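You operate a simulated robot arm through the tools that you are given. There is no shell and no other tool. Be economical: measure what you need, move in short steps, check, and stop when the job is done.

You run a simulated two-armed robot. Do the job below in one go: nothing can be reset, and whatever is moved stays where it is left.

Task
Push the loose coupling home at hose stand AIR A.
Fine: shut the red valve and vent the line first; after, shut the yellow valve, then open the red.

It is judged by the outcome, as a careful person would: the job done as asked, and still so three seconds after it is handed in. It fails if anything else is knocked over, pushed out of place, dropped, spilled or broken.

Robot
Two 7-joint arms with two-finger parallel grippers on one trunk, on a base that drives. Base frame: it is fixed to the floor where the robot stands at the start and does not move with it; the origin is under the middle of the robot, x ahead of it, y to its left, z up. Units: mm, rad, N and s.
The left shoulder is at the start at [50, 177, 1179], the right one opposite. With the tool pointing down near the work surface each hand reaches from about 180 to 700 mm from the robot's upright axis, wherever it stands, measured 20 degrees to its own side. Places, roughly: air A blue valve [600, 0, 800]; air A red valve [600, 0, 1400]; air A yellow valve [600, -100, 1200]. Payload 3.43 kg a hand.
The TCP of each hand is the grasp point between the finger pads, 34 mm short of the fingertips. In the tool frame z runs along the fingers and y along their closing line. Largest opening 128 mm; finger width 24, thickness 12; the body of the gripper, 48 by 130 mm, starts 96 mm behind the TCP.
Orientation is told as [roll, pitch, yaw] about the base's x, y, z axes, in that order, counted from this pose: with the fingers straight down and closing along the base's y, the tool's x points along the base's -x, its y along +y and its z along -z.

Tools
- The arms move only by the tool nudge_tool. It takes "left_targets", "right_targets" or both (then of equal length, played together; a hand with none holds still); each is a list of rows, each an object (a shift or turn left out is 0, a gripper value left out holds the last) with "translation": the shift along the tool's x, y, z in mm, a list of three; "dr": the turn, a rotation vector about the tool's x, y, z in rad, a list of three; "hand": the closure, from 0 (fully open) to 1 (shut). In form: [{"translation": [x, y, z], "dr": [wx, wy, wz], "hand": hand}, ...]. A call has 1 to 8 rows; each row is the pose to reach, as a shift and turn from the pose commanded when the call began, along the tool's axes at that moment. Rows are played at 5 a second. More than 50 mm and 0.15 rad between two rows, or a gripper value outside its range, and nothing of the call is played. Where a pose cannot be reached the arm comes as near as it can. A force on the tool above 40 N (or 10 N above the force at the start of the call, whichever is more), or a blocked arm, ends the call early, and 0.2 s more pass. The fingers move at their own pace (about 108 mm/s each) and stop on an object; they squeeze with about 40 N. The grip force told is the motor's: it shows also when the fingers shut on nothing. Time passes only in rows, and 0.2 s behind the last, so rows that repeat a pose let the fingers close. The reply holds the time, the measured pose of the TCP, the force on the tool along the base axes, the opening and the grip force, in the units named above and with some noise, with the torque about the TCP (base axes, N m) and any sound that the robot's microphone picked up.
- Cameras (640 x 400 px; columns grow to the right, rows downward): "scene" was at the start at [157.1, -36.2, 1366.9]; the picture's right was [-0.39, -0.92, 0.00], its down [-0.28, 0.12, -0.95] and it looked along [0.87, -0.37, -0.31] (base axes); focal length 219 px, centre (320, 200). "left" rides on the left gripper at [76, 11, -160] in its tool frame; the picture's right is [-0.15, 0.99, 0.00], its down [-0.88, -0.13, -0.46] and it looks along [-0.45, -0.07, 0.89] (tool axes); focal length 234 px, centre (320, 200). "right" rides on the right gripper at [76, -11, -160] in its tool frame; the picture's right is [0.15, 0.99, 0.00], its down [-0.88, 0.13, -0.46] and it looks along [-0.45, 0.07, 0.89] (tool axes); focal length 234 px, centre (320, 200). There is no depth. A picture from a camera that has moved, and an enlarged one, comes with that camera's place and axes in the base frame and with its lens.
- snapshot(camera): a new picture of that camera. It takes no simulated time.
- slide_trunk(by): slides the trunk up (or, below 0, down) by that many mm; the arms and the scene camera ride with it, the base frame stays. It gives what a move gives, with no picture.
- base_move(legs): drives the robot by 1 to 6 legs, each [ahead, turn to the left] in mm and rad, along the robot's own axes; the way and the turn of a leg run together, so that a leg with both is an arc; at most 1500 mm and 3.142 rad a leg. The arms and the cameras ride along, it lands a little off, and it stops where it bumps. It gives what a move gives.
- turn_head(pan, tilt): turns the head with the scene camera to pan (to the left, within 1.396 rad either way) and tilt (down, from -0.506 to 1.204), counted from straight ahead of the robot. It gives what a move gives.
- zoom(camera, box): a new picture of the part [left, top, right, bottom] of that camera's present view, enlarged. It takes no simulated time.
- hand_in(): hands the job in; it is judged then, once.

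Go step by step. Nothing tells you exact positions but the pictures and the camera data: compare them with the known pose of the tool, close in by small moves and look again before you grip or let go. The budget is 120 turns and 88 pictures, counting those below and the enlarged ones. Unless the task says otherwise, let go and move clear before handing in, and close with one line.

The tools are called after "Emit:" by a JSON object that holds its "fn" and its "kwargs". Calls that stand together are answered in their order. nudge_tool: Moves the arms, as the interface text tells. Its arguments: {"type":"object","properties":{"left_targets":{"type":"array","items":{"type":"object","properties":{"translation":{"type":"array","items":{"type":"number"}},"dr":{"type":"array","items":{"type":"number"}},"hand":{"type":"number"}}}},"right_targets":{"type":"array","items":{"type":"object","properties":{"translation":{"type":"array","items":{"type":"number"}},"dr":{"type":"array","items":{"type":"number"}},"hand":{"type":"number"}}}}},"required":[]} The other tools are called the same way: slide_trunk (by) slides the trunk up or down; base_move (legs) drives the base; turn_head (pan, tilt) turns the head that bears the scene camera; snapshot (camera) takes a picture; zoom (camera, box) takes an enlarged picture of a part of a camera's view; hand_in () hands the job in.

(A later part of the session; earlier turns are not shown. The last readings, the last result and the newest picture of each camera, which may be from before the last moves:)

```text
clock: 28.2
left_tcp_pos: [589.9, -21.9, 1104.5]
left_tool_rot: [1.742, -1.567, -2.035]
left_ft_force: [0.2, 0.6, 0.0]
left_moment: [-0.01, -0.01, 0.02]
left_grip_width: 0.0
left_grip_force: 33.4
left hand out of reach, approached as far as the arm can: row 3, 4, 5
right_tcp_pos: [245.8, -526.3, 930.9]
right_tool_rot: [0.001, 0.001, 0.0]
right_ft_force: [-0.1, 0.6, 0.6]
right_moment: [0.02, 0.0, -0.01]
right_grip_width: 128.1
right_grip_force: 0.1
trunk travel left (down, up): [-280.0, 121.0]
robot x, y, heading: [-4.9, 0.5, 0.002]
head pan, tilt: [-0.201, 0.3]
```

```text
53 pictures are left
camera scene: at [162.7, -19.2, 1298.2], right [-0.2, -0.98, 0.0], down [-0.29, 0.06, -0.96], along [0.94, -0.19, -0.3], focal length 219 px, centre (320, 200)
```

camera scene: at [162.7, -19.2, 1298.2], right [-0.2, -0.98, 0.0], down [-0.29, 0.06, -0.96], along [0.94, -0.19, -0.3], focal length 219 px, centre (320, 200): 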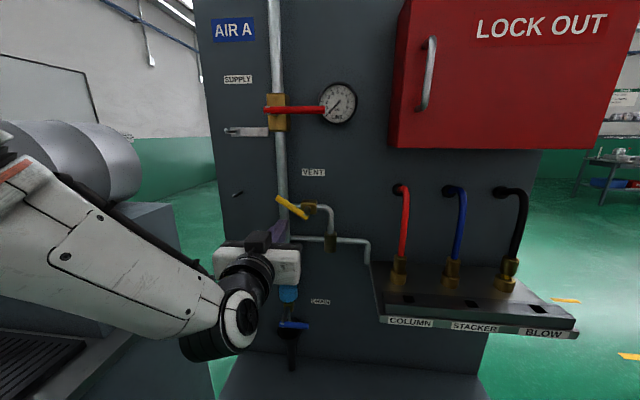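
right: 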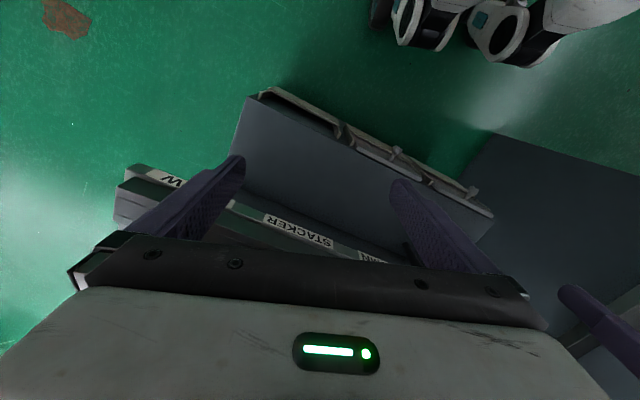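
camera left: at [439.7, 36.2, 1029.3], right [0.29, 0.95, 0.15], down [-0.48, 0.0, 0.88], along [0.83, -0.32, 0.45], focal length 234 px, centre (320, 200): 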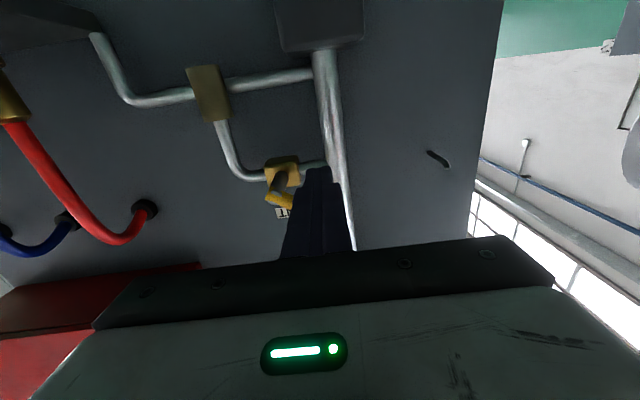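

The finger slid in front of the lever (pivot is ~13 mm deeper than estimated), and the arm is at a limit. I retract, pitch the tool ~35° downward so the wrist rides higher, and come back over the lever.

Emit:
{"fn": "nudge_tool", "kwargs": {"left_targets": [{"translation": [0, 0, -40]}, {"translation": [0, 0, -80]}, {"translation": [-30, 0, -110]}, {"translation": [-60, 0, -110], "dr": [0, 0.15, 0]}, {"translation": [-90, 0, -110], "dr": [0, 0.3, 0]}, {"translation": [-110, 0, -110], "dr": [0, 0.45, 0]}, {"translation": [-120, 0, -110], "dr": [0, 0.6, 0]}]}}

Emit:
{"fn": "snapshot", "kwargs": {"camera": "left"}}

Emit:
{"fn": "zoom", "kwargs": {"camera": "scene", "box": [220, 80, 380, 240]}}

```text
clock: 29.9
left_tcp_pos: [485.4, 8.3, 1224.0]
left_tool_rot: [0.006, -0.974, -0.307]
left_ft_force: [0.1, 0.6, -0.5]
left_moment: [-0.01, 0.01, 0.07]
left_grip_width: 0.0
left_grip_force: 32.8
right_tcp_pos: [245.2, -525.4, 931.3]
right_tool_rot: [-0.001, -0.001, 0.001]
right_ft_force: [0.1, 0.2, 0.1]
right_moment: [-0.01, 0.02, 0.03]
right_grip_width: 127.7
right_grip_force: 0.1
trunk travel left (down, up): [-280.0, 121.0]
robot x, y, heading: [-1.9, 0.0, -0.003]
head pan, tilt: [-0.201, 0.3]
```

```text
52 pictures are left
camera left: at [321.0, 72.7, 1250.6], right [0.37, 0.92, 0.12], down [0.07, -0.16, 0.98], along [0.93, -0.36, -0.13], focal length 234 px, centre (320, 200)
```

left: 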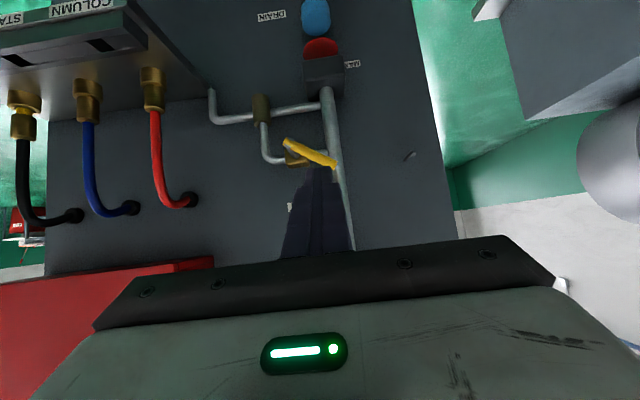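

```text
2.50 times, centred on (300, 160) of scene
camera zoom: at [163.0, -19.2, 1298.1], right [-0.2, -0.98, 0.0], down [-0.29, 0.06, -0.96], along [0.94, -0.19, -0.3], focal length 548 px, centre (370, 300)
```

zoom: 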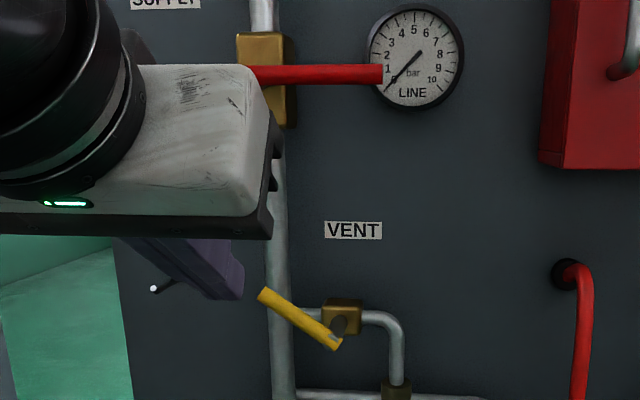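

Gauge reads 0 bar. I bring the tilted finger over the yellow lever.

Emit:
{"fn": "nudge_tool", "kwargs": {"left_targets": [{"translation": [-17, 0, 43]}, {"translation": [-34, -1, 86]}, {"translation": [-50, -2, 129]}]}}

Emit:
{"fn": "snapshot", "kwargs": {"camera": "left"}}

Emit:
{"fn": "zoom", "kwargs": {"camera": "scene", "box": [220, 80, 380, 240]}}

```text
clock: 30.6
left_tcp_pos: [615.9, -32.3, 1189.3]
left_tool_rot: [0.009, -0.973, -0.308]
left_ft_force: [0.2, 0.3, 0.6]
left_moment: [-0.01, 0.0, 0.01]
left_grip_width: 0.0
left_grip_force: 32.8
right_tcp_pos: [247.3, -525.9, 930.2]
right_tool_rot: [-0.001, 0.0, 0.0]
right_ft_force: [0.2, 0.4, -0.2]
right_moment: [0.01, -0.02, -0.03]
right_grip_width: 128.1
right_grip_force: 0.1
trunk travel left (down, up): [-280.0, 121.0]
robot x, y, heading: [-1.1, -2.7, -0.003]
head pan, tilt: [-0.201, 0.3]
```

```text
50 pictures are left
camera left: at [451.6, 31.6, 1217.6], right [0.37, 0.92, 0.13], down [0.07, -0.17, 0.98], along [0.93, -0.36, -0.13], focal length 234 px, centre (320, 200)
```

left: 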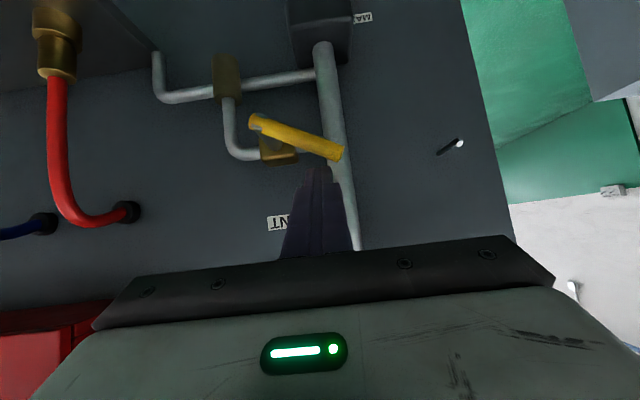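

```text
2.50 times, centred on (300, 160) of scene
camera zoom: at [163.4, -19.5, 1298.1], right [-0.2, -0.98, 0.0], down [-0.29, 0.06, -0.95], along [0.94, -0.19, -0.3], focal length 548 px, centre (370, 300)
```

zoom: 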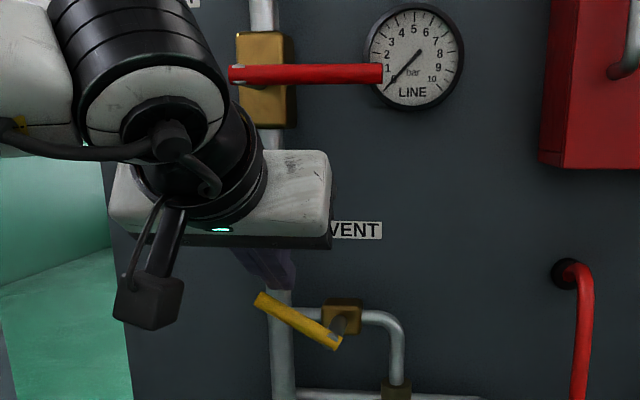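

Emit:
{"fn": "nudge_tool", "kwargs": {"left_targets": [{"translation": [8, 1, 5.6]}, {"translation": [16, 2, 11]}, {"translation": [22, 3, 15]}, {"translation": [27, 4, 18.5]}, {"translation": [32, 5, 22]}, {"translation": [36, 5, 24.6]}, {"translation": [40, 5, 27.4]}, {"translation": [44, 5, 30]}]}}

Emit:
{"fn": "snapshot", "kwargs": {"camera": "left"}}

Emit:
{"fn": "zoom", "kwargs": {"camera": "scene", "box": [220, 80, 380, 240]}}

```text
clock: 32.5
left_tcp_pos: [617.5, -25.8, 1152.6]
left_tool_rot: [0.009, -1.006, -0.311]
left_ft_force: [3.1, -1.5, 3.0]
left_moment: [-0.08, -0.11, -0.11]
left_grip_width: 0.0
left_grip_force: 32.6
right_tcp_pos: [246.4, -525.7, 930.1]
right_tool_rot: [-0.001, 0.001, 0.001]
right_ft_force: [-0.6, -0.5, -0.4]
right_moment: [-0.01, 0.01, 0.0]
right_grip_width: 127.9
right_grip_force: 0.0
trunk travel left (down, up): [-280.0, 121.0]
robot x, y, heading: [-0.4, 0.5, -0.008]
head pan, tilt: [-0.201, 0.3]
stopped in row 8 (left hand): the force on the tool passed its limit at 40 N (the readings are from after the stop); the commanded pose is now the measured one
```

```text
48 pictures are left
camera left: at [452.5, 37.9, 1174.7], right [0.37, 0.92, 0.13], down [0.04, -0.15, 0.99], along [0.93, -0.36, -0.1], focal length 234 px, centre (320, 200)
```

left: 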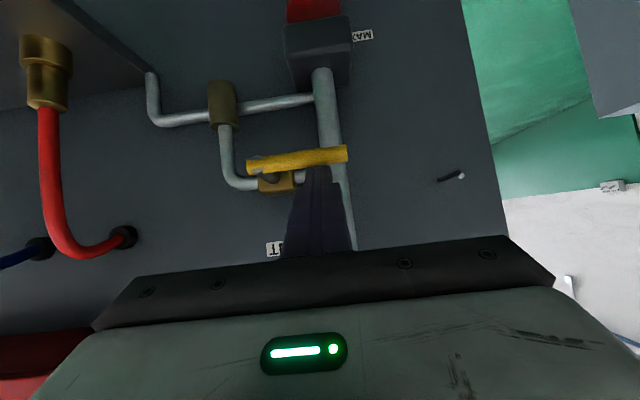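

```text
2.50 times, centred on (300, 160) of scene
camera zoom: at [163.4, -19.2, 1297.5], right [-0.2, -0.98, 0.0], down [-0.29, 0.06, -0.95], along [0.94, -0.19, -0.3], focal length 548 px, centre (370, 300)
```

zoom: 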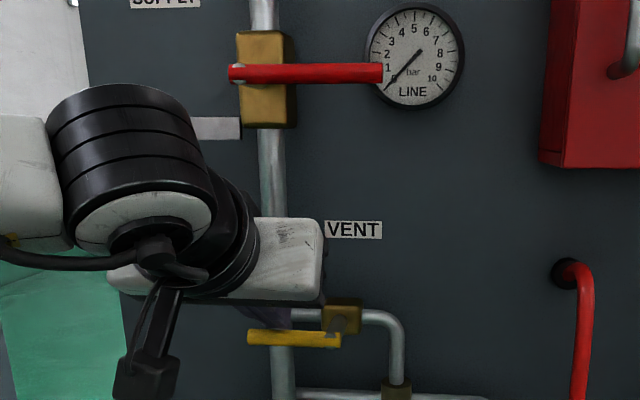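

Vent is open, line at 0. Left hand withdraws; right hand comes next to the BLOW coupling, tool pointing down.

Emit:
{"fn": "nudge_tool", "kwargs": {"left_targets": [{"translation": [-25, 0, -17]}, {"translation": [-8, 0, -45]}, {"translation": [8, 10, -80]}, {"translation": [25, 30, -120]}, {"translation": [25, 60, -150]}]}}

Emit:
{"fn": "turn_head", "kwargs": {"pan": -0.75, "tilt": 0.5}}

Emit:
{"fn": "snapshot", "kwargs": {"camera": "scene"}}

Emit:
{"fn": "zoom", "kwargs": {"camera": "scene", "box": [270, 170, 430, 270]}}

```text
clock: 33.7
left_tcp_pos: [499.9, 72.3, 1210.3]
left_tool_rot: [0.01, -1.002, -0.311]
left_ft_force: [-0.1, -0.1, 0.1]
left_moment: [-0.02, -0.02, 0.0]
left_grip_width: 0.0
left_grip_force: 33.2
right_tcp_pos: [245.6, -526.1, 932.1]
right_tool_rot: [-0.002, 0.0, 0.001]
right_ft_force: [0.2, 0.3, 0.3]
right_moment: [0.02, 0.0, 0.02]
right_grip_width: 127.7
right_grip_force: 0.1
trunk travel left (down, up): [-280.0, 121.0]
robot x, y, heading: [-2.9, -1.0, -0.001]
head pan, tilt: [-0.201, 0.3]
```

```text
clock: 34.7
left_tcp_pos: [500.0, 71.8, 1210.6]
left_tool_rot: [0.009, -1.003, -0.312]
left_ft_force: [-0.9, 0.5, 0.6]
left_moment: [0.02, -0.01, 0.03]
left_grip_width: 0.1
left_grip_force: 33.1
right_tcp_pos: [246.0, -524.8, 931.0]
right_tool_rot: [0.0, 0.0, 0.0]
right_ft_force: [-0.1, 0.8, 0.1]
right_moment: [-0.01, 0.01, 0.01]
right_grip_width: 127.8
right_grip_force: 0.0
trunk travel left (down, up): [-280.0, 121.0]
robot x, y, heading: [5.3, -0.3, 0.0]
head pan, tilt: [-0.75, 0.499]
```

```text
46 pictures are left
camera scene: at [137.8, -62.5, 1279.8], right [-0.68, -0.73, 0.0], down [-0.35, 0.33, -0.88], along [0.64, -0.6, -0.48], focal length 219 px, centre (320, 200)
```

scene: 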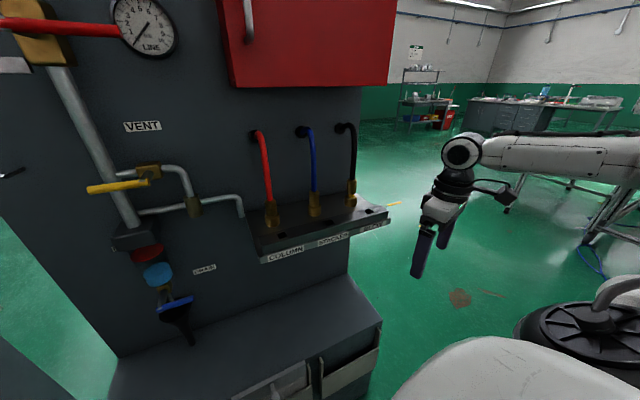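

```text
4.00 times, centred on (350, 220) of scene
camera zoom: at [137.8, -62.5, 1279.8], right [-0.68, -0.73, 0.0], down [-0.35, 0.33, -0.88], along [0.64, -0.6, -0.48], focal length 877 px, centre (200, 120)
```

zoom: 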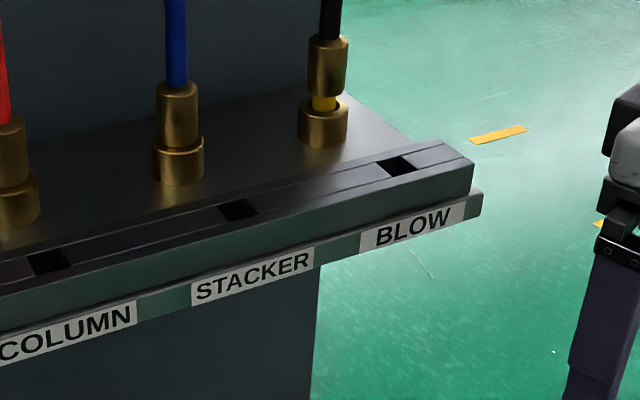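

BLOW plug ≈ (482,-503, 1000–1042), about 10 mm proud of its socket. I bring the right hand up and pitched, to grip the plug body from the front above the bracket.

Emit:
{"fn": "nudge_tool", "kwargs": {"right_targets": [{"translation": [-10, 0, -20], "dr": [0, -0.14, 0]}, {"translation": [-20, 0, -40], "dr": [0, -0.28, 0]}, {"translation": [-30, 0, -60], "dr": [0, -0.42, 0]}, {"translation": [-40, 0, -80], "dr": [0, -0.56, 0]}, {"translation": [-50, 0, -100], "dr": [0, -0.7, 0]}, {"translation": [-60, 0, -120], "dr": [0, -0.84, 0]}, {"translation": [-70, 0, -140], "dr": [0, -0.98, 0]}, {"translation": [-80, 0, -160], "dr": [0, -1.12, 0]}]}}

Emit:
{"fn": "snapshot", "kwargs": {"camera": "right"}}

Emit:
{"fn": "snapshot", "kwargs": {"camera": "scene"}}

```text
clock: 36.5
left_tcp_pos: [500.4, 72.6, 1210.8]
left_tool_rot: [0.012, -1.001, -0.311]
left_ft_force: [0.1, 0.0, 0.5]
left_moment: [-0.03, -0.01, -0.01]
left_grip_width: 0.3
left_grip_force: 33.4
right_tcp_pos: [325.1, -527.2, 1094.3]
right_tool_rot: [-0.001, -1.123, 0.001]
right_ft_force: [-2.0, -1.0, -0.1]
right_moment: [-0.01, 0.0, 0.01]
right_grip_width: 128.0
right_grip_force: 0.1
trunk travel left (down, up): [-280.0, 121.0]
robot x, y, heading: [1.7, 0.9, -0.002]
head pan, tilt: [-0.75, 0.499]
```

```text
44 pictures are left
camera right: at [150.5, -537.5, 1094.5], right [-0.06, 0.99, -0.13], down [-0.03, 0.13, 0.99], along [1.0, 0.07, 0.02], focal length 234 px, centre (320, 200)
```

right: 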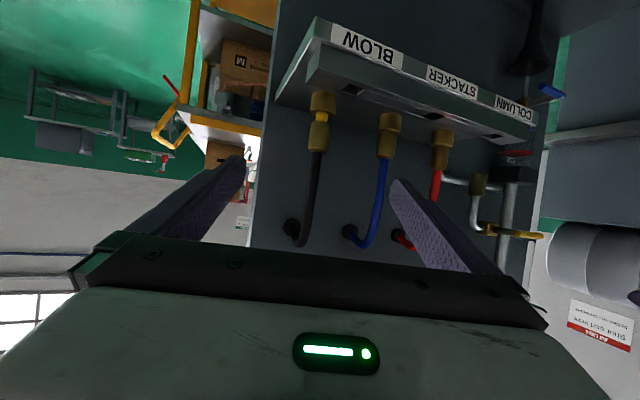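

```text
43 pictures are left
camera scene: at [137.7, -62.6, 1279.8], right [-0.68, -0.73, 0.0], down [-0.35, 0.33, -0.88], along [0.64, -0.6, -0.48], focal length 219 px, centre (320, 200)
```

scene: 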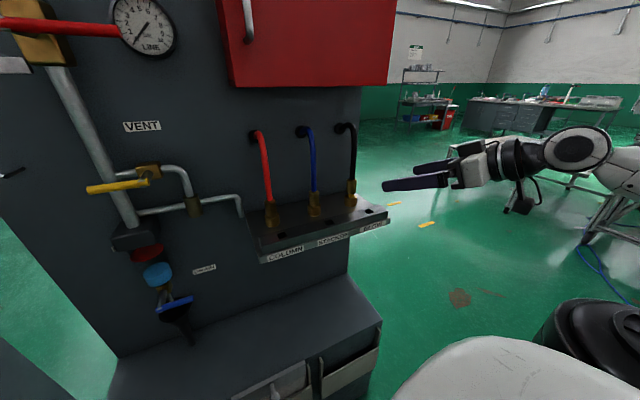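

Emit:
{"fn": "nudge_tool", "kwargs": {"right_targets": [{"dr": [0.096, 0, 0.0465], "hand": 0.45}, {"dr": [0.192, 0, 0.093]}, {"dr": [0.288, 0, 0.1395]}]}}

Emit:
{"fn": "nudge_tool", "kwargs": {"right_targets": [{"translation": [0, 30, 27]}, {"translation": [0, 60, 54]}, {"translation": [0, 72, 65]}]}}

Emit:
{"fn": "snapshot", "kwargs": {"camera": "right"}}

Emit:
{"fn": "zoom", "kwargs": {"camera": "scene", "box": [270, 130, 430, 250]}}

```text
clock: 37.3
left_tcp_pos: [500.7, 72.6, 1211.7]
left_tool_rot: [0.008, -1.001, -0.311]
left_ft_force: [-0.3, -0.8, 0.1]
left_moment: [0.03, 0.01, -0.03]
left_grip_width: 0.0
left_grip_force: 33.0
right_tcp_pos: [327.0, -525.8, 1093.9]
right_tool_rot: [-0.003, -1.121, -0.319]
right_ft_force: [0.0, 0.5, -0.2]
right_moment: [0.02, -0.02, 0.03]
right_grip_width: 70.1
right_grip_force: 0.0
trunk travel left (down, up): [-280.0, 121.0]
robot x, y, heading: [-0.7, -3.3, -0.002]
head pan, tilt: [-0.75, 0.499]
```

```text
clock: 38.1
left_tcp_pos: [500.8, 72.5, 1211.2]
left_tool_rot: [0.012, -1.002, -0.311]
left_ft_force: [0.3, 0.5, 0.0]
left_moment: [0.01, 0.04, 0.0]
left_grip_width: 0.3
left_grip_force: 32.4
right_tcp_pos: [404.0, -474.2, 1062.4]
right_tool_rot: [0.0, -1.122, -0.32]
right_ft_force: [1.4, 0.4, -0.6]
right_moment: [-0.02, -0.03, 0.01]
right_grip_width: 70.4
right_grip_force: 0.1
trunk travel left (down, up): [-280.0, 121.0]
robot x, y, heading: [1.0, 1.1, -0.003]
head pan, tilt: [-0.75, 0.499]
```

```text
42 pictures are left
camera right: at [233.6, -428.3, 1063.9], right [0.25, 0.96, -0.13], down [0.01, 0.13, 0.99], along [0.97, -0.25, 0.02], focal length 234 px, centre (320, 200)
```

right: 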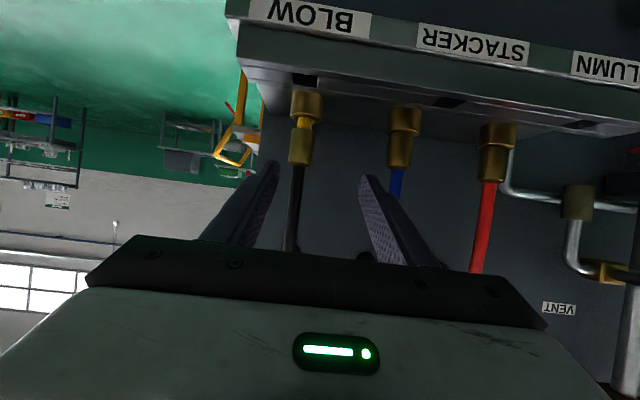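

```text
3.33 times, centred on (350, 190) of scene
camera zoom: at [137.9, -62.6, 1279.8], right [-0.68, -0.73, 0.0], down [-0.35, 0.33, -0.88], along [0.64, -0.6, -0.48], focal length 731 px, centre (220, 233)
```

zoom: 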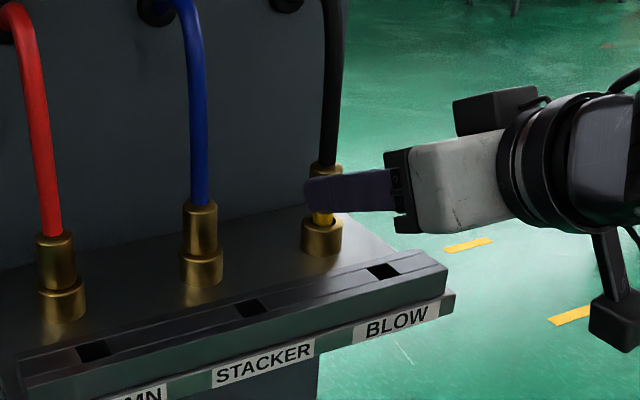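

Triangulating with the right camera corrects the plug to ≈ (500,-530,1004). I centre on it and advance halfway.

Emit:
{"fn": "nudge_tool", "kwargs": {"right_targets": [{"translation": [0, -11, 25]}, {"translation": [0, -22, 50]}]}}

Emit:
{"fn": "snapshot", "kwargs": {"camera": "right"}}

Emit:
{"fn": "zoom", "kwargs": {"camera": "scene", "box": [270, 130, 430, 250]}}

```text
clock: 38.7
left_tcp_pos: [501.0, 71.8, 1210.0]
left_tool_rot: [0.011, -1.001, -0.313]
left_ft_force: [-1.1, -0.4, -0.2]
left_moment: [0.02, 0.0, 0.0]
left_grip_width: 0.1
left_grip_force: 32.3
right_tcp_pos: [440.3, -508.4, 1039.1]
right_tool_rot: [0.0, -1.12, -0.32]
right_ft_force: [0.9, -0.8, -0.2]
right_moment: [0.01, -0.01, 0.02]
right_grip_width: 70.4
right_grip_force: 0.0
trunk travel left (down, up): [-280.0, 121.0]
robot x, y, heading: [0.7, -1.1, -0.003]
head pan, tilt: [-0.75, 0.499]
```

```text
40 pictures are left
camera right: at [268.5, -464.1, 1040.9], right [0.25, 0.96, -0.13], down [0.02, 0.13, 0.99], along [0.97, -0.25, 0.02], focal length 234 px, centre (320, 200)
```

right: 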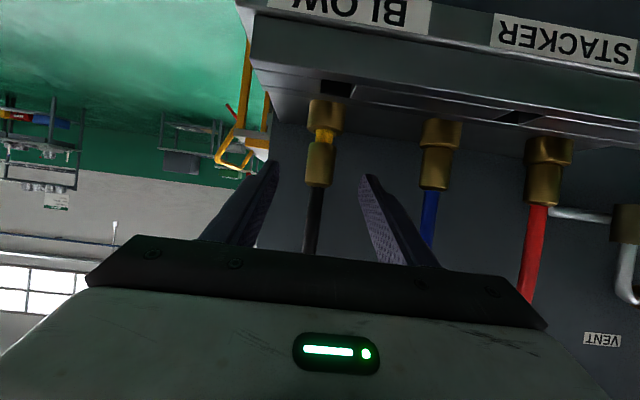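

```text
3.33 times, centred on (350, 190) of scene
camera zoom: at [138.0, -62.8, 1279.8], right [-0.68, -0.73, 0.0], down [-0.35, 0.33, -0.88], along [0.64, -0.6, -0.48], focal length 731 px, centre (220, 233)
```

zoom: 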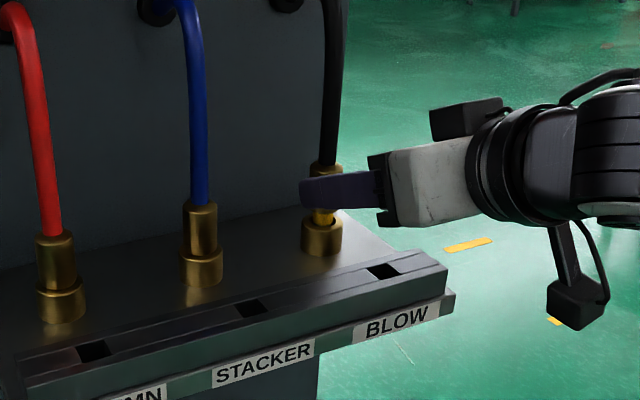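

Emit:
{"fn": "nudge_tool", "kwargs": {"right_targets": [{"translation": [-1, -1, 20]}, {"translation": [-2, -1, 40]}, {"translation": [-3, -1, 54]}]}}

Emit:
{"fn": "snapshot", "kwargs": {"camera": "right"}}

Emit:
{"fn": "zoom", "kwargs": {"camera": "scene", "box": [270, 130, 430, 250]}}

```text
clock: 39.5
left_tcp_pos: [501.4, 71.3, 1210.8]
left_tool_rot: [0.01, -1.0, -0.312]
left_ft_force: [0.0, 0.2, 0.3]
left_moment: [0.0, 0.0, 0.01]
left_grip_width: 0.0
left_grip_force: 33.0
right_tcp_pos: [487.3, -528.2, 1019.4]
right_tool_rot: [-0.004, -1.121, -0.32]
right_ft_force: [0.9, -1.1, 0.1]
right_moment: [-0.01, 0.02, -0.01]
right_grip_width: 70.3
right_grip_force: 0.0
trunk travel left (down, up): [-280.0, 121.0]
robot x, y, heading: [0.8, 0.1, -0.001]
head pan, tilt: [-0.75, 0.499]
```

```text
38 pictures are left
camera right: at [316.7, -482.0, 1020.1], right [0.25, 0.96, -0.13], down [0.02, 0.13, 0.99], along [0.97, -0.25, 0.02], focal length 234 px, centre (320, 200)
```

right: 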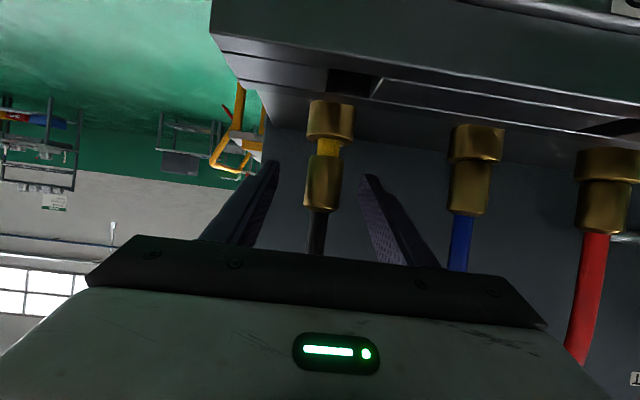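

```text
3.33 times, centred on (350, 190) of scene
camera zoom: at [137.9, -62.6, 1279.8], right [-0.68, -0.73, 0.0], down [-0.35, 0.33, -0.88], along [0.64, -0.6, -0.48], focal length 731 px, centre (220, 233)
```

zoom: 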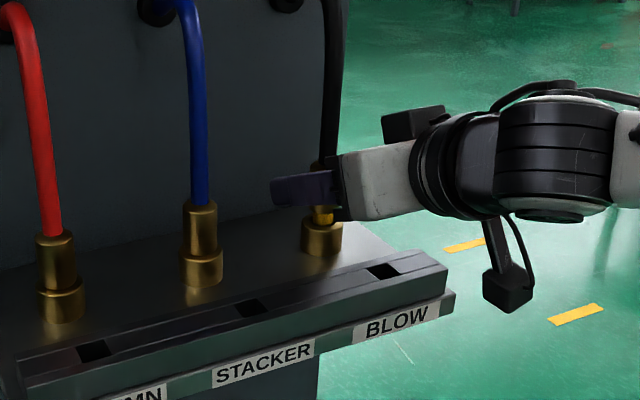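

Fingers straddle the plug. Shift slightly and close.

Emit:
{"fn": "nudge_tool", "kwargs": {"right_targets": [{"translation": [0, 3, 0]}, {"translation": [0, 3, 0], "hand": 1}, {"translation": [0, 3, 0]}, {"translation": [0, 3, 0]}]}}

Emit:
{"fn": "snapshot", "kwargs": {"camera": "right"}}

```text
clock: 40.5
left_tcp_pos: [500.2, 72.6, 1210.6]
left_tool_rot: [0.009, -1.002, -0.311]
left_ft_force: [0.6, -0.2, -0.3]
left_moment: [0.02, -0.02, 0.02]
left_grip_width: 0.0
left_grip_force: 33.0
right_tcp_pos: [488.7, -524.6, 1019.6]
right_tool_rot: [-0.004, -1.121, -0.319]
right_ft_force: [0.1, -0.8, 0.1]
right_moment: [0.04, 0.0, 0.0]
right_grip_width: 25.6
right_grip_force: 40.0
trunk travel left (down, up): [-280.0, 121.0]
robot x, y, heading: [-2.0, -2.3, -0.006]
head pan, tilt: [-0.75, 0.499]
```

```text
36 pictures are left
camera right: at [317.7, -479.4, 1021.1], right [0.25, 0.96, -0.13], down [0.02, 0.13, 0.99], along [0.97, -0.25, 0.02], focal length 234 px, centre (320, 200)
```

right: 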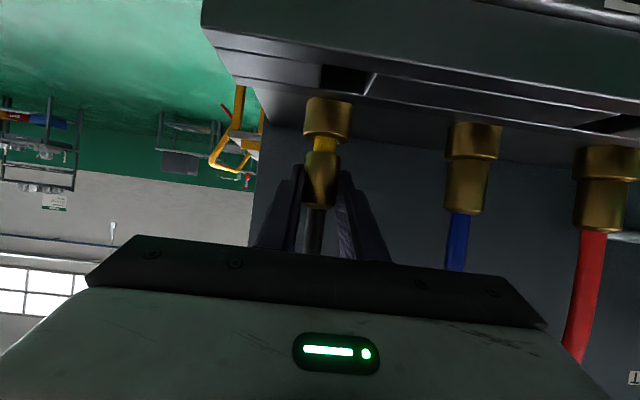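

Gripped at 25.6 mm. Now push straight down along the socket axis in small steps.

Emit:
{"fn": "nudge_tool", "kwargs": {"right_targets": [{"translation": [2.7, 0, 1.3]}, {"translation": [5.4, 0, 2.6]}, {"translation": [8.1, 0, 3.9]}, {"translation": [10.8, 0, 5.2]}, {"translation": [13.5, 0, 6.5]}]}}

Emit:
{"fn": "snapshot", "kwargs": {"camera": "right"}}

Emit:
{"fn": "zoom", "kwargs": {"camera": "scene", "box": [300, 140, 400, 240]}}

```text
clock: 41.7
left_tcp_pos: [500.1, 73.5, 1211.7]
left_tool_rot: [0.009, -1.004, -0.308]
left_ft_force: [0.0, 0.0, 0.4]
left_moment: [-0.03, -0.03, 0.03]
left_grip_width: 0.1
left_grip_force: 32.7
right_tcp_pos: [488.3, -525.8, 1007.3]
right_tool_rot: [-0.004, -1.129, -0.318]
right_ft_force: [-0.4, -0.6, 11.5]
right_moment: [-0.09, -0.02, -0.04]
right_grip_width: 27.2
right_grip_force: 40.2
trunk travel left (down, up): [-280.0, 121.0]
robot x, y, heading: [-0.3, 2.2, -0.008]
head pan, tilt: [-0.75, 0.499]
```

```text
35 pictures are left
camera right: at [317.6, -479.1, 1008.3], right [0.25, 0.96, -0.13], down [0.01, 0.14, 0.99], along [0.97, -0.25, 0.02], focal length 234 px, centre (320, 200)
```

right: 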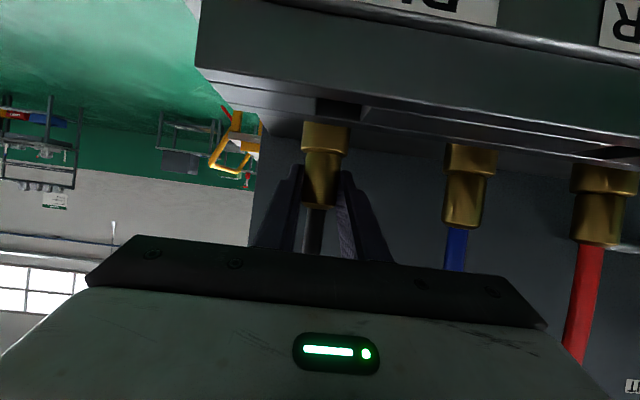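

```text
4.00 times, centred on (350, 190) of scene
camera zoom: at [136.7, -61.7, 1280.2], right [-0.68, -0.73, 0.0], down [-0.35, 0.33, -0.88], along [0.64, -0.6, -0.48], focal length 877 px, centre (200, 240)
```

zoom: 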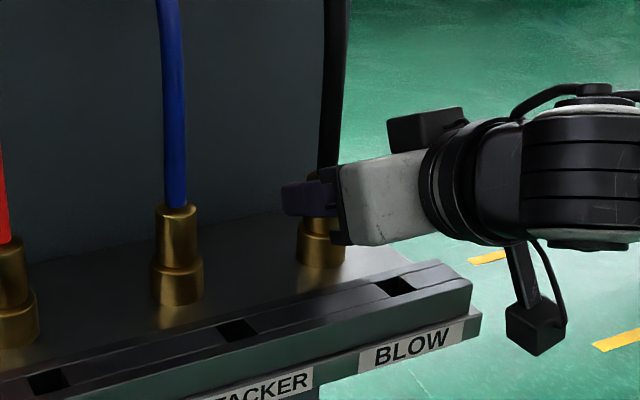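

The plug has gone in with only 11 N; I press further to make sure it bottoms/latches.

Emit:
{"fn": "nudge_tool", "kwargs": {"right_targets": [{"translation": [1.8, 0, 0.9]}, {"translation": [3.6, 0, 1.7]}, {"translation": [5.4, 0, 2.6]}, {"translation": [7.2, 0, 3.5]}, {"translation": [9, 0, 4.4]}]}}

Emit:
{"fn": "zoom", "kwargs": {"camera": "right", "box": [240, 80, 540, 260]}}

```text
clock: 42.9
left_tcp_pos: [497.5, 74.6, 1212.2]
left_tool_rot: [0.006, -1.005, -0.306]
left_ft_force: [-0.9, -0.3, -0.3]
left_moment: [0.03, -0.02, 0.02]
left_grip_width: 0.0
left_grip_force: 33.2
right_tcp_pos: [487.7, -523.5, 1005.1]
right_tool_rot: [-0.01, -1.143, -0.311]
right_ft_force: [0.7, -4.1, 33.5]
right_moment: [-0.23, -0.2, -0.15]
right_grip_width: 27.0
right_grip_force: 39.9
trunk travel left (down, up): [-280.0, 121.0]
robot x, y, heading: [0.7, -0.6, -0.003]
head pan, tilt: [-0.75, 0.499]
```

```text
2.13 times, centred on (390, 170) of right
camera zoom: at [317.0, -478.8, 1003.3], right [0.25, 0.96, -0.14], down [0.0, 0.14, 0.99], along [0.97, -0.25, 0.04], focal length 500 px, centre (171, 264)
```

zoom: 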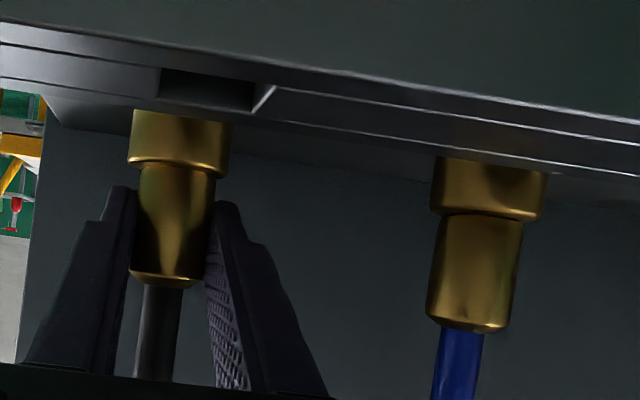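

At 33 N it looks bottomed. I release and compare with the seated STACKER plug.

Emit:
{"fn": "nudge_tool", "kwargs": {"right_targets": [{"translation": [-4, 0, -2]}, {"translation": [-6, 0, -3], "hand": 0.5}, {"translation": [-6, 0, -3]}, {"translation": [-6, 0, -3]}]}}

Emit:
{"fn": "nudge_tool", "kwargs": {"right_targets": [{"translation": [0, 0, -40]}, {"translation": [0, 0, -80]}, {"translation": [0, 0, -110]}]}}

Emit:
{"fn": "zoom", "kwargs": {"camera": "right", "box": [240, 40, 500, 200]}}

Emit:
{"fn": "zoom", "kwargs": {"camera": "scene", "box": [260, 150, 400, 240]}}

```text
clock: 43.9
left_tcp_pos: [501.9, 71.0, 1209.8]
left_tool_rot: [0.008, -1.001, -0.311]
left_ft_force: [0.7, 0.6, 0.0]
left_moment: [-0.02, 0.02, 0.02]
left_grip_width: 0.0
left_grip_force: 33.1
right_tcp_pos: [487.6, -524.5, 1000.9]
right_tool_rot: [0.0, -1.119, -0.32]
right_ft_force: [-0.1, -0.5, -0.8]
right_moment: [0.01, -0.03, 0.02]
right_grip_width: 64.2
right_grip_force: 0.0
trunk travel left (down, up): [-280.0, 121.0]
robot x, y, heading: [1.7, -1.7, -0.001]
head pan, tilt: [-0.75, 0.499]
```

```text
clock: 44.7
left_tcp_pos: [501.2, 72.7, 1211.2]
left_tool_rot: [0.008, -1.004, -0.31]
left_ft_force: [-0.3, -0.1, 0.9]
left_moment: [-0.01, 0.02, -0.01]
left_grip_width: 0.4
left_grip_force: 32.8
right_tcp_pos: [392.1, -492.0, 1050.7]
right_tool_rot: [-0.003, -1.12, -0.318]
right_ft_force: [-0.7, 0.4, 0.0]
right_moment: [-0.01, 0.0, -0.01]
right_grip_width: 63.9
right_grip_force: 0.1
trunk travel left (down, up): [-280.0, 121.0]
robot x, y, heading: [1.0, 0.6, -0.0]
head pan, tilt: [-0.75, 0.499]
```

```text
2.46 times, centred on (370, 120) of right
camera zoom: at [221.3, -447.4, 1050.7], right [0.25, 0.96, -0.13], down [0.02, 0.13, 0.99], along [0.97, -0.25, 0.02], focal length 576 px, centre (197, 397)
```

zoom: 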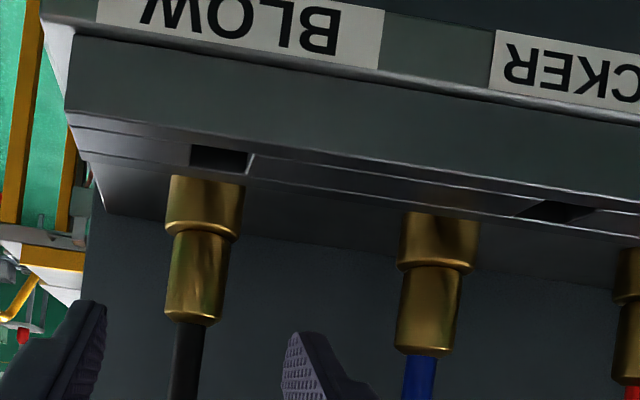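

```text
4.44 times, centred on (330, 195) of scene
camera zoom: at [137.3, -62.2, 1279.9], right [-0.68, -0.73, 0.0], down [-0.35, 0.33, -0.88], along [0.64, -0.6, -0.48], focal length 974 px, centre (276, 222)
```

zoom: 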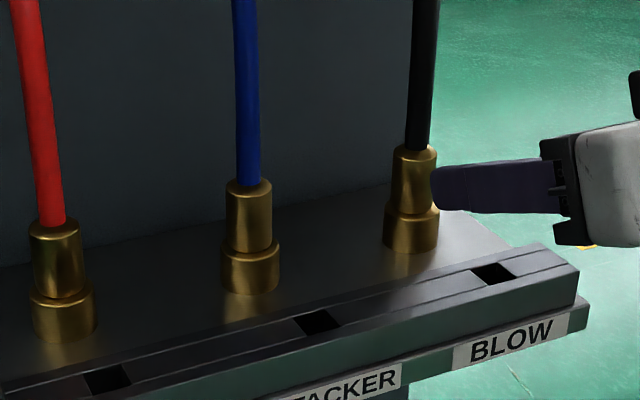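

BLOW now looks seated exactly like STACKER and COLUMN. I pull the right hand clear, then line the left hand up under the yellow lever to swing it back up.

Emit:
{"fn": "nudge_tool", "kwargs": {"right_targets": [{"translation": [0, 0, -40]}, {"translation": [0, -20, -80]}, {"translation": [0, -50, -110]}], "left_targets": [{"translation": [7, -16, 26]}, {"translation": [14, -32, 52]}, {"translation": [20, -47, 78]}]}}

Emit:
{"fn": "turn_head", "kwargs": {"pan": -0.2, "tilt": 0.3}}

Emit:
{"fn": "snapshot", "kwargs": {"camera": "scene"}}

Emit:
{"fn": "snapshot", "kwargs": {"camera": "left"}}

```text
clock: 45.5
left_tcp_pos: [541.1, 13.1, 1153.1]
left_tool_rot: [0.009, -1.002, -0.309]
left_ft_force: [0.6, 0.7, 0.3]
left_moment: [0.0, 0.01, -0.01]
left_grip_width: 0.0
left_grip_force: 32.9
right_tcp_pos: [283.6, -512.7, 1099.7]
right_tool_rot: [0.005, -1.115, -0.322]
right_ft_force: [0.4, -0.1, 0.4]
right_moment: [0.0, 0.01, 0.05]
right_grip_width: 64.1
right_grip_force: 0.1
right hand out of reach, approached as far as the arm can: row 1, 2, 3
trunk travel left (down, up): [-280.0, 121.0]
robot x, y, heading: [0.1, 0.4, -0.0]
head pan, tilt: [-0.75, 0.499]
```

```text
clock: 46.5
left_tcp_pos: [541.5, 12.4, 1152.3]
left_tool_rot: [0.012, -1.003, -0.309]
left_ft_force: [0.7, -0.2, 0.3]
left_moment: [0.03, 0.0, -0.03]
left_grip_width: 0.0
left_grip_force: 32.8
right_tcp_pos: [285.2, -512.6, 1100.0]
right_tool_rot: [-0.002, -1.116, -0.319]
right_ft_force: [0.5, 0.8, 0.0]
right_moment: [-0.01, 0.0, 0.01]
right_grip_width: 63.9
right_grip_force: 0.1
trunk travel left (down, up): [-280.0, 121.0]
robot x, y, heading: [0.0, 0.2, -0.002]
head pan, tilt: [-0.201, 0.3]
```

```text
30 pictures are left
camera scene: at [162.8, -19.2, 1298.2], right [-0.2, -0.98, 0.0], down [-0.29, 0.06, -0.96], along [0.94, -0.19, -0.3], focal length 219 px, centre (320, 200)
```

scene: 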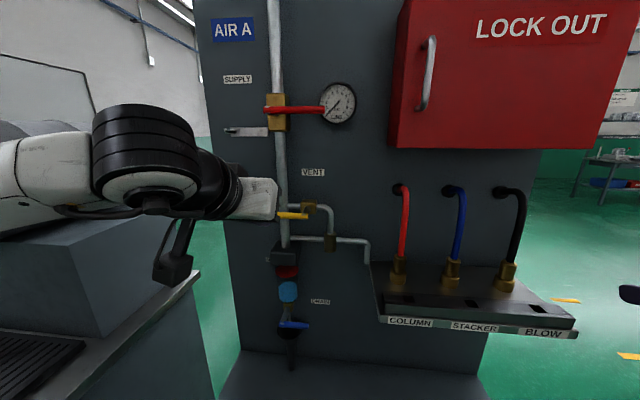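

```text
29 pictures are left
camera left: at [377.3, 76.6, 1175.6], right [0.37, 0.92, 0.13], down [0.05, -0.16, 0.99], along [0.93, -0.36, -0.1], focal length 234 px, centre (320, 200)
```

left: 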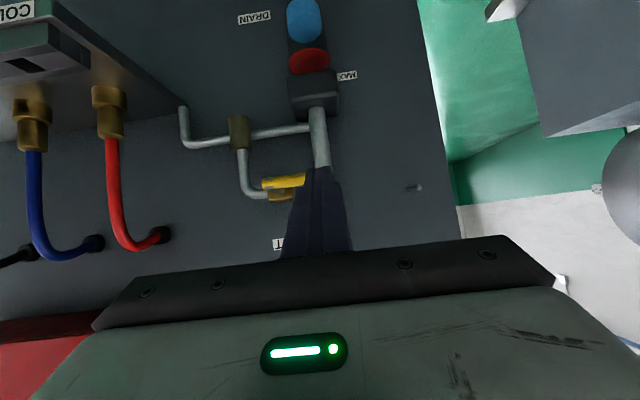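

Emit:
{"fn": "nudge_tool", "kwargs": {"left_targets": [{"translation": [-2, -2, 33]}, {"translation": [-3, -4, 66]}, {"translation": [-3, -5, 85]}, {"translation": [-3, -5, 99]}]}}

Emit:
{"fn": "snapshot", "kwargs": {"camera": "left"}}

Emit:
{"fn": "zoom", "kwargs": {"camera": "scene", "box": [220, 120, 380, 280]}}

```text
clock: 47.5
left_tcp_pos: [619.6, -19.8, 1103.5]
left_tool_rot: [0.009, -1.003, -0.313]
left_ft_force: [-0.5, 0.1, 0.4]
left_moment: [0.01, 0.02, 0.03]
left_grip_width: 0.1
left_grip_force: 32.6
right_tcp_pos: [284.9, -511.9, 1101.1]
right_tool_rot: [0.002, -1.12, -0.319]
right_ft_force: [-0.8, 0.2, 0.0]
right_moment: [0.0, 0.01, -0.02]
right_grip_width: 64.1
right_grip_force: 0.1
trunk travel left (down, up): [-280.0, 121.0]
robot x, y, heading: [2.7, -0.5, -0.002]
head pan, tilt: [-0.201, 0.3]
```

```text
28 pictures are left
camera left: at [454.7, 44.5, 1124.4], right [0.37, 0.92, 0.13], down [0.05, -0.16, 0.99], along [0.93, -0.36, -0.1], focal length 234 px, centre (320, 200)
```

left: 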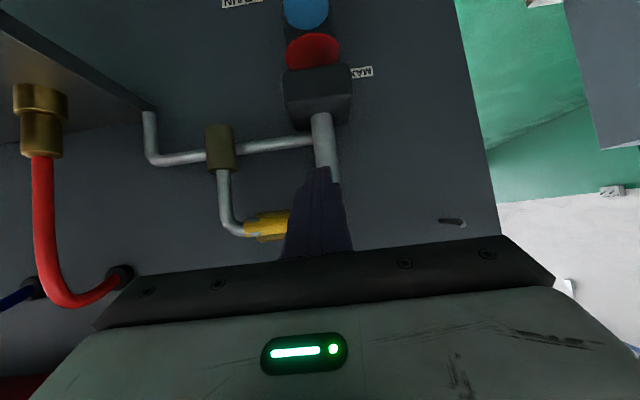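

```text
2.50 times, centred on (300, 200) of scene
camera zoom: at [163.0, -19.2, 1298.2], right [-0.2, -0.98, 0.0], down [-0.29, 0.06, -0.96], along [0.94, -0.19, -0.3], focal length 548 px, centre (370, 200)
```

zoom: 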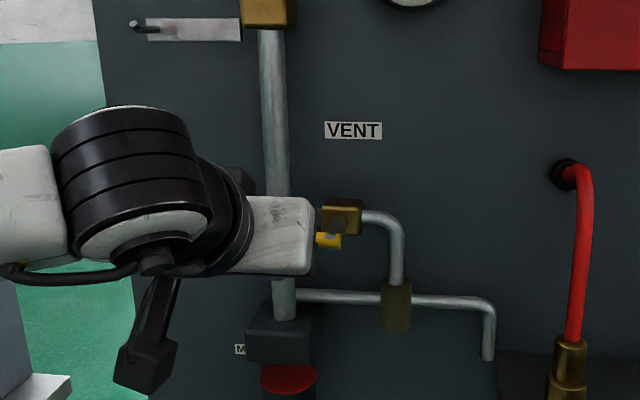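

Emit:
{"fn": "nudge_tool", "kwargs": {"left_targets": [{"translation": [-10, 2, -6.5]}, {"translation": [-20, 3, -13]}, {"translation": [-29.5, 3, -19]}, {"translation": [-43, -2, -27.5]}, {"translation": [-54, -10, -34.5]}, {"translation": [-64, -23, -41]}, {"translation": [-70, -38, -45]}, {"translation": [-70, -44, -45]}]}}

Emit:
{"fn": "snapshot", "kwargs": {"camera": "left"}}

Emit:
{"fn": "zoom", "kwargs": {"camera": "scene", "box": [220, 120, 380, 280]}}

```text
clock: 49.3
left_tcp_pos: [606.2, -57.0, 1184.6]
left_tool_rot: [0.009, -1.001, -0.302]
left_ft_force: [0.0, 10.1, -0.6]
left_moment: [0.05, 0.02, 0.12]
left_grip_width: 0.0
left_grip_force: 32.7
right_tcp_pos: [284.2, -511.2, 1101.8]
right_tool_rot: [-0.001, -1.117, -0.316]
right_ft_force: [-0.1, 0.4, -0.1]
right_moment: [0.01, 0.04, -0.02]
right_grip_width: 64.1
right_grip_force: 0.1
trunk travel left (down, up): [-280.0, 121.0]
robot x, y, heading: [0.7, -0.9, -0.004]
head pan, tilt: [-0.201, 0.3]
```

```text
26 pictures are left
camera left: at [441.2, 6.1, 1207.0], right [0.36, 0.92, 0.13], down [0.05, -0.16, 0.99], along [0.93, -0.35, -0.1], focal length 234 px, centre (320, 200)
```

left: 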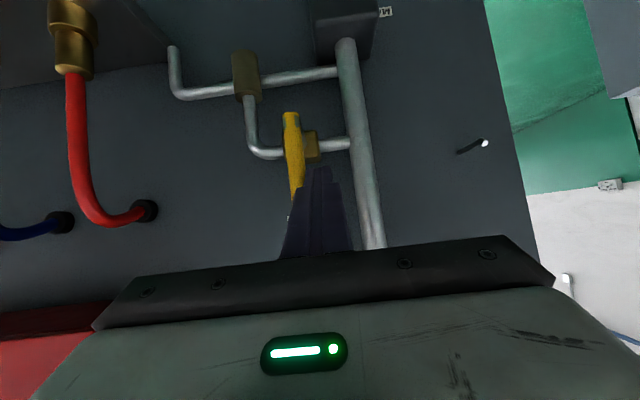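

```text
2.50 times, centred on (300, 200) of scene
camera zoom: at [162.9, -17.4, 1298.2], right [-0.2, -0.98, 0.0], down [-0.29, 0.06, -0.96], along [0.94, -0.19, -0.3], focal length 548 px, centre (370, 200)
```

zoom: 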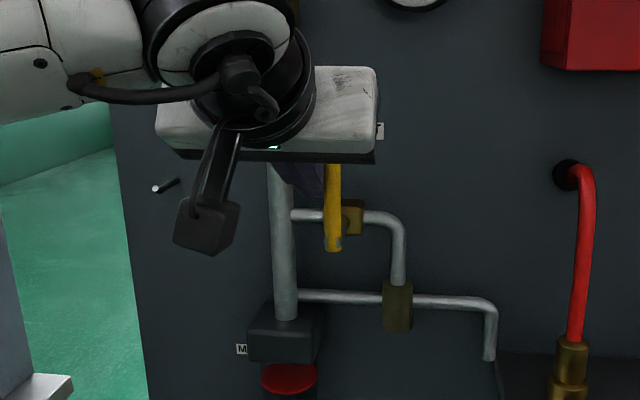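

Yellow is upright again with 10 N against the stop; a touch more to be sure, then withdraw and check.

Emit:
{"fn": "nudge_tool", "kwargs": {"left_targets": [{"translation": [0, -4, 0]}, {"translation": [0, -7, 0]}]}}

Emit:
{"fn": "nudge_tool", "kwargs": {"left_targets": [{"translation": [0, 25, 0]}, {"translation": [10, 35, -40]}, {"translation": [20, 50, -80]}, {"translation": [20, 70, -120]}]}}

Emit:
{"fn": "zoom", "kwargs": {"camera": "scene", "box": [220, 60, 380, 260]}}

```text
clock: 49.9
left_tcp_pos: [606.4, -56.9, 1184.7]
left_tool_rot: [0.009, -1.002, -0.294]
left_ft_force: [3.7, 28.6, 1.5]
left_moment: [0.23, -0.04, 0.36]
left_grip_width: 0.0
left_grip_force: 32.6
right_tcp_pos: [284.5, -508.3, 1103.0]
right_tool_rot: [-0.009, -1.12, -0.313]
right_ft_force: [-0.3, 0.0, -0.2]
right_moment: [-0.02, -0.03, 0.02]
right_grip_width: 64.1
right_grip_force: 0.0
trunk travel left (down, up): [-280.0, 121.0]
robot x, y, heading: [-0.0, -0.2, -0.002]
head pan, tilt: [-0.201, 0.3]
```

```text
clock: 50.9
left_tcp_pos: [516.8, 30.9, 1233.4]
left_tool_rot: [0.011, -1.0, -0.313]
left_ft_force: [0.7, -0.4, 0.2]
left_moment: [-0.01, -0.01, -0.02]
left_grip_width: 0.0
left_grip_force: 33.2
right_tcp_pos: [283.9, -511.7, 1101.1]
right_tool_rot: [0.002, -1.118, -0.32]
right_ft_force: [0.2, -0.1, 0.2]
right_moment: [-0.02, -0.03, -0.02]
right_grip_width: 64.0
right_grip_force: 0.1
trunk travel left (down, up): [-280.0, 121.0]
robot x, y, heading: [-0.8, -2.8, -0.001]
head pan, tilt: [-0.201, 0.3]
```

```text
2.00 times, centred on (300, 160) of scene
camera zoom: at [162.4, -18.8, 1298.3], right [-0.2, -0.98, 0.0], down [-0.29, 0.06, -0.96], along [0.94, -0.19, -0.3], focal length 438 px, centre (360, 280)
```

zoom: 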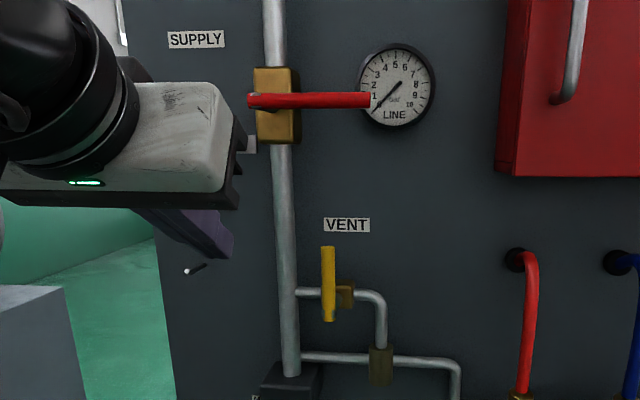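

Yellow is shut, gauge 0. Now raise the trunk 70 mm, level the left tool, and set it under the horizontal red lever.

Emit:
{"fn": "slide_trunk", "kwargs": {"by": 70}}

Emit:
{"fn": "nudge_tool", "kwargs": {"left_targets": [{"dr": [0, -0.142, 0]}, {"dr": [0, -0.284, 0]}, {"dr": [0, -0.427, 0]}, {"dr": [0, -0.57, 0]}]}}

Emit:
{"fn": "snapshot", "kwargs": {"camera": "left"}}

Emit:
{"fn": "snapshot", "kwargs": {"camera": "scene"}}

```text
clock: 52.0
left_tcp_pos: [518.3, 31.6, 1302.7]
left_tool_rot: [0.008, -1.002, -0.31]
left_ft_force: [0.4, -1.0, -0.8]
left_moment: [0.02, 0.0, 0.02]
left_grip_width: 0.0
left_grip_force: 32.9
right_tcp_pos: [284.4, -511.3, 1171.1]
right_tool_rot: [0.001, -1.118, -0.32]
right_ft_force: [0.4, 0.3, 0.0]
right_moment: [-0.01, 0.04, 0.0]
right_grip_width: 64.1
right_grip_force: 0.0
trunk travel left (down, up): [-350.0, 51.0]
robot x, y, heading: [4.1, -3.7, -0.005]
head pan, tilt: [-0.201, 0.3]
```

```text
clock: 53.0
left_tcp_pos: [517.7, 31.4, 1302.7]
left_tool_rot: [2.152, -1.566, -2.455]
left_ft_force: [0.6, 0.2, 0.7]
left_moment: [-0.05, 0.02, 0.03]
left_grip_width: 0.0
left_grip_force: 33.4
right_tcp_pos: [284.2, -512.7, 1171.9]
right_tool_rot: [0.0, -1.119, -0.319]
right_ft_force: [-0.5, -0.2, -0.8]
right_moment: [-0.02, -0.04, -0.01]
right_grip_width: 63.8
right_grip_force: 0.1
trunk travel left (down, up): [-350.0, 51.0]
robot x, y, heading: [-0.7, -0.2, -0.002]
head pan, tilt: [-0.201, 0.3]
```

```text
23 pictures are left
camera left: at [368.6, 90.6, 1226.8], right [0.29, 0.94, 0.15], down [-0.48, 0.01, 0.88], along [0.83, -0.33, 0.45], focal length 234 px, centre (320, 200)
```

left: 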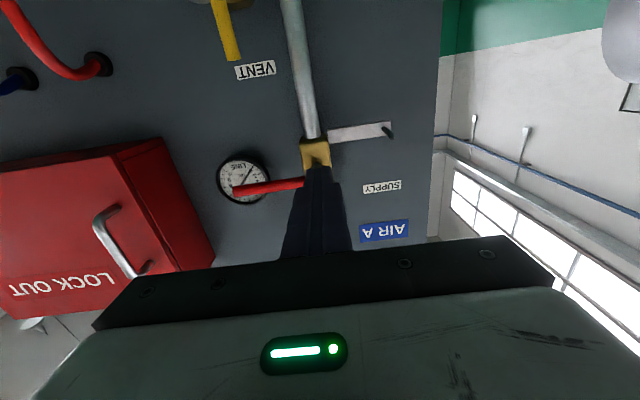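

```text
22 pictures are left
camera scene: at [163.0, -19.1, 1368.2], right [-0.2, -0.98, 0.0], down [-0.29, 0.06, -0.96], along [0.94, -0.19, -0.3], focal length 219 px, centre (320, 200)
```

scene: 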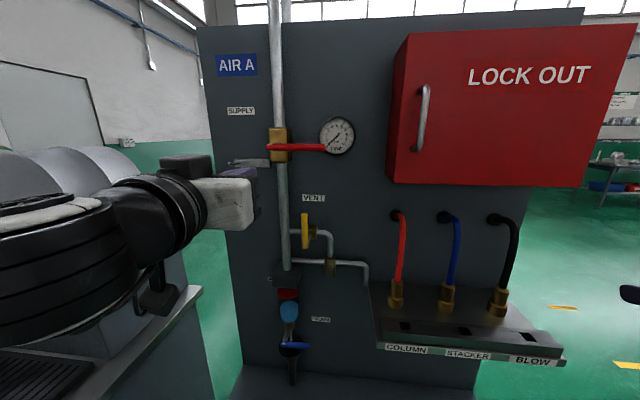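

Emit:
{"fn": "nudge_tool", "kwargs": {"left_targets": [{"translation": [3, -30, 15]}, {"translation": [6, -60, 30]}, {"translation": [6, -86, 45]}, {"translation": [6, -86, 70]}]}}

Emit:
{"fn": "snapshot", "kwargs": {"camera": "left"}}

```text
clock: 54.0
left_tcp_pos: [560.0, -72.2, 1296.8]
left_tool_rot: [2.003, -1.566, -2.307]
left_ft_force: [0.1, 0.4, 0.8]
left_moment: [-0.04, -0.01, -0.01]
left_grip_width: 0.0
left_grip_force: 33.7
right_tcp_pos: [284.2, -511.6, 1171.6]
right_tool_rot: [0.0, -1.118, -0.32]
right_ft_force: [0.6, -0.2, 0.9]
right_moment: [0.03, -0.02, 0.01]
right_grip_width: 64.2
right_grip_force: 0.0
trunk travel left (down, up): [-350.0, 51.0]
robot x, y, heading: [0.0, -2.4, -0.004]
head pan, tilt: [-0.201, 0.3]
```

```text
21 pictures are left
camera left: at [410.2, -13.2, 1221.7], right [0.29, 0.94, 0.15], down [-0.48, 0.01, 0.88], along [0.83, -0.33, 0.45], focal length 234 px, centre (320, 200)
```

left: 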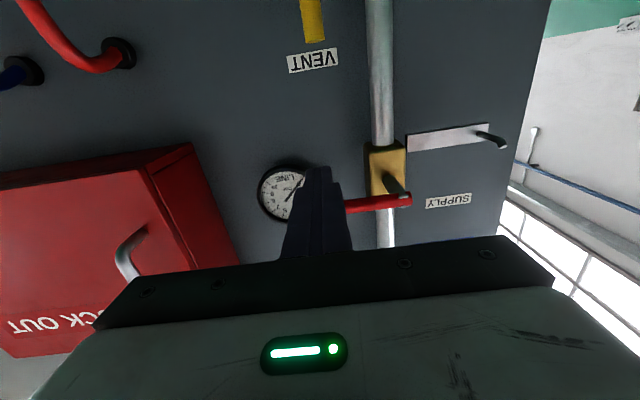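

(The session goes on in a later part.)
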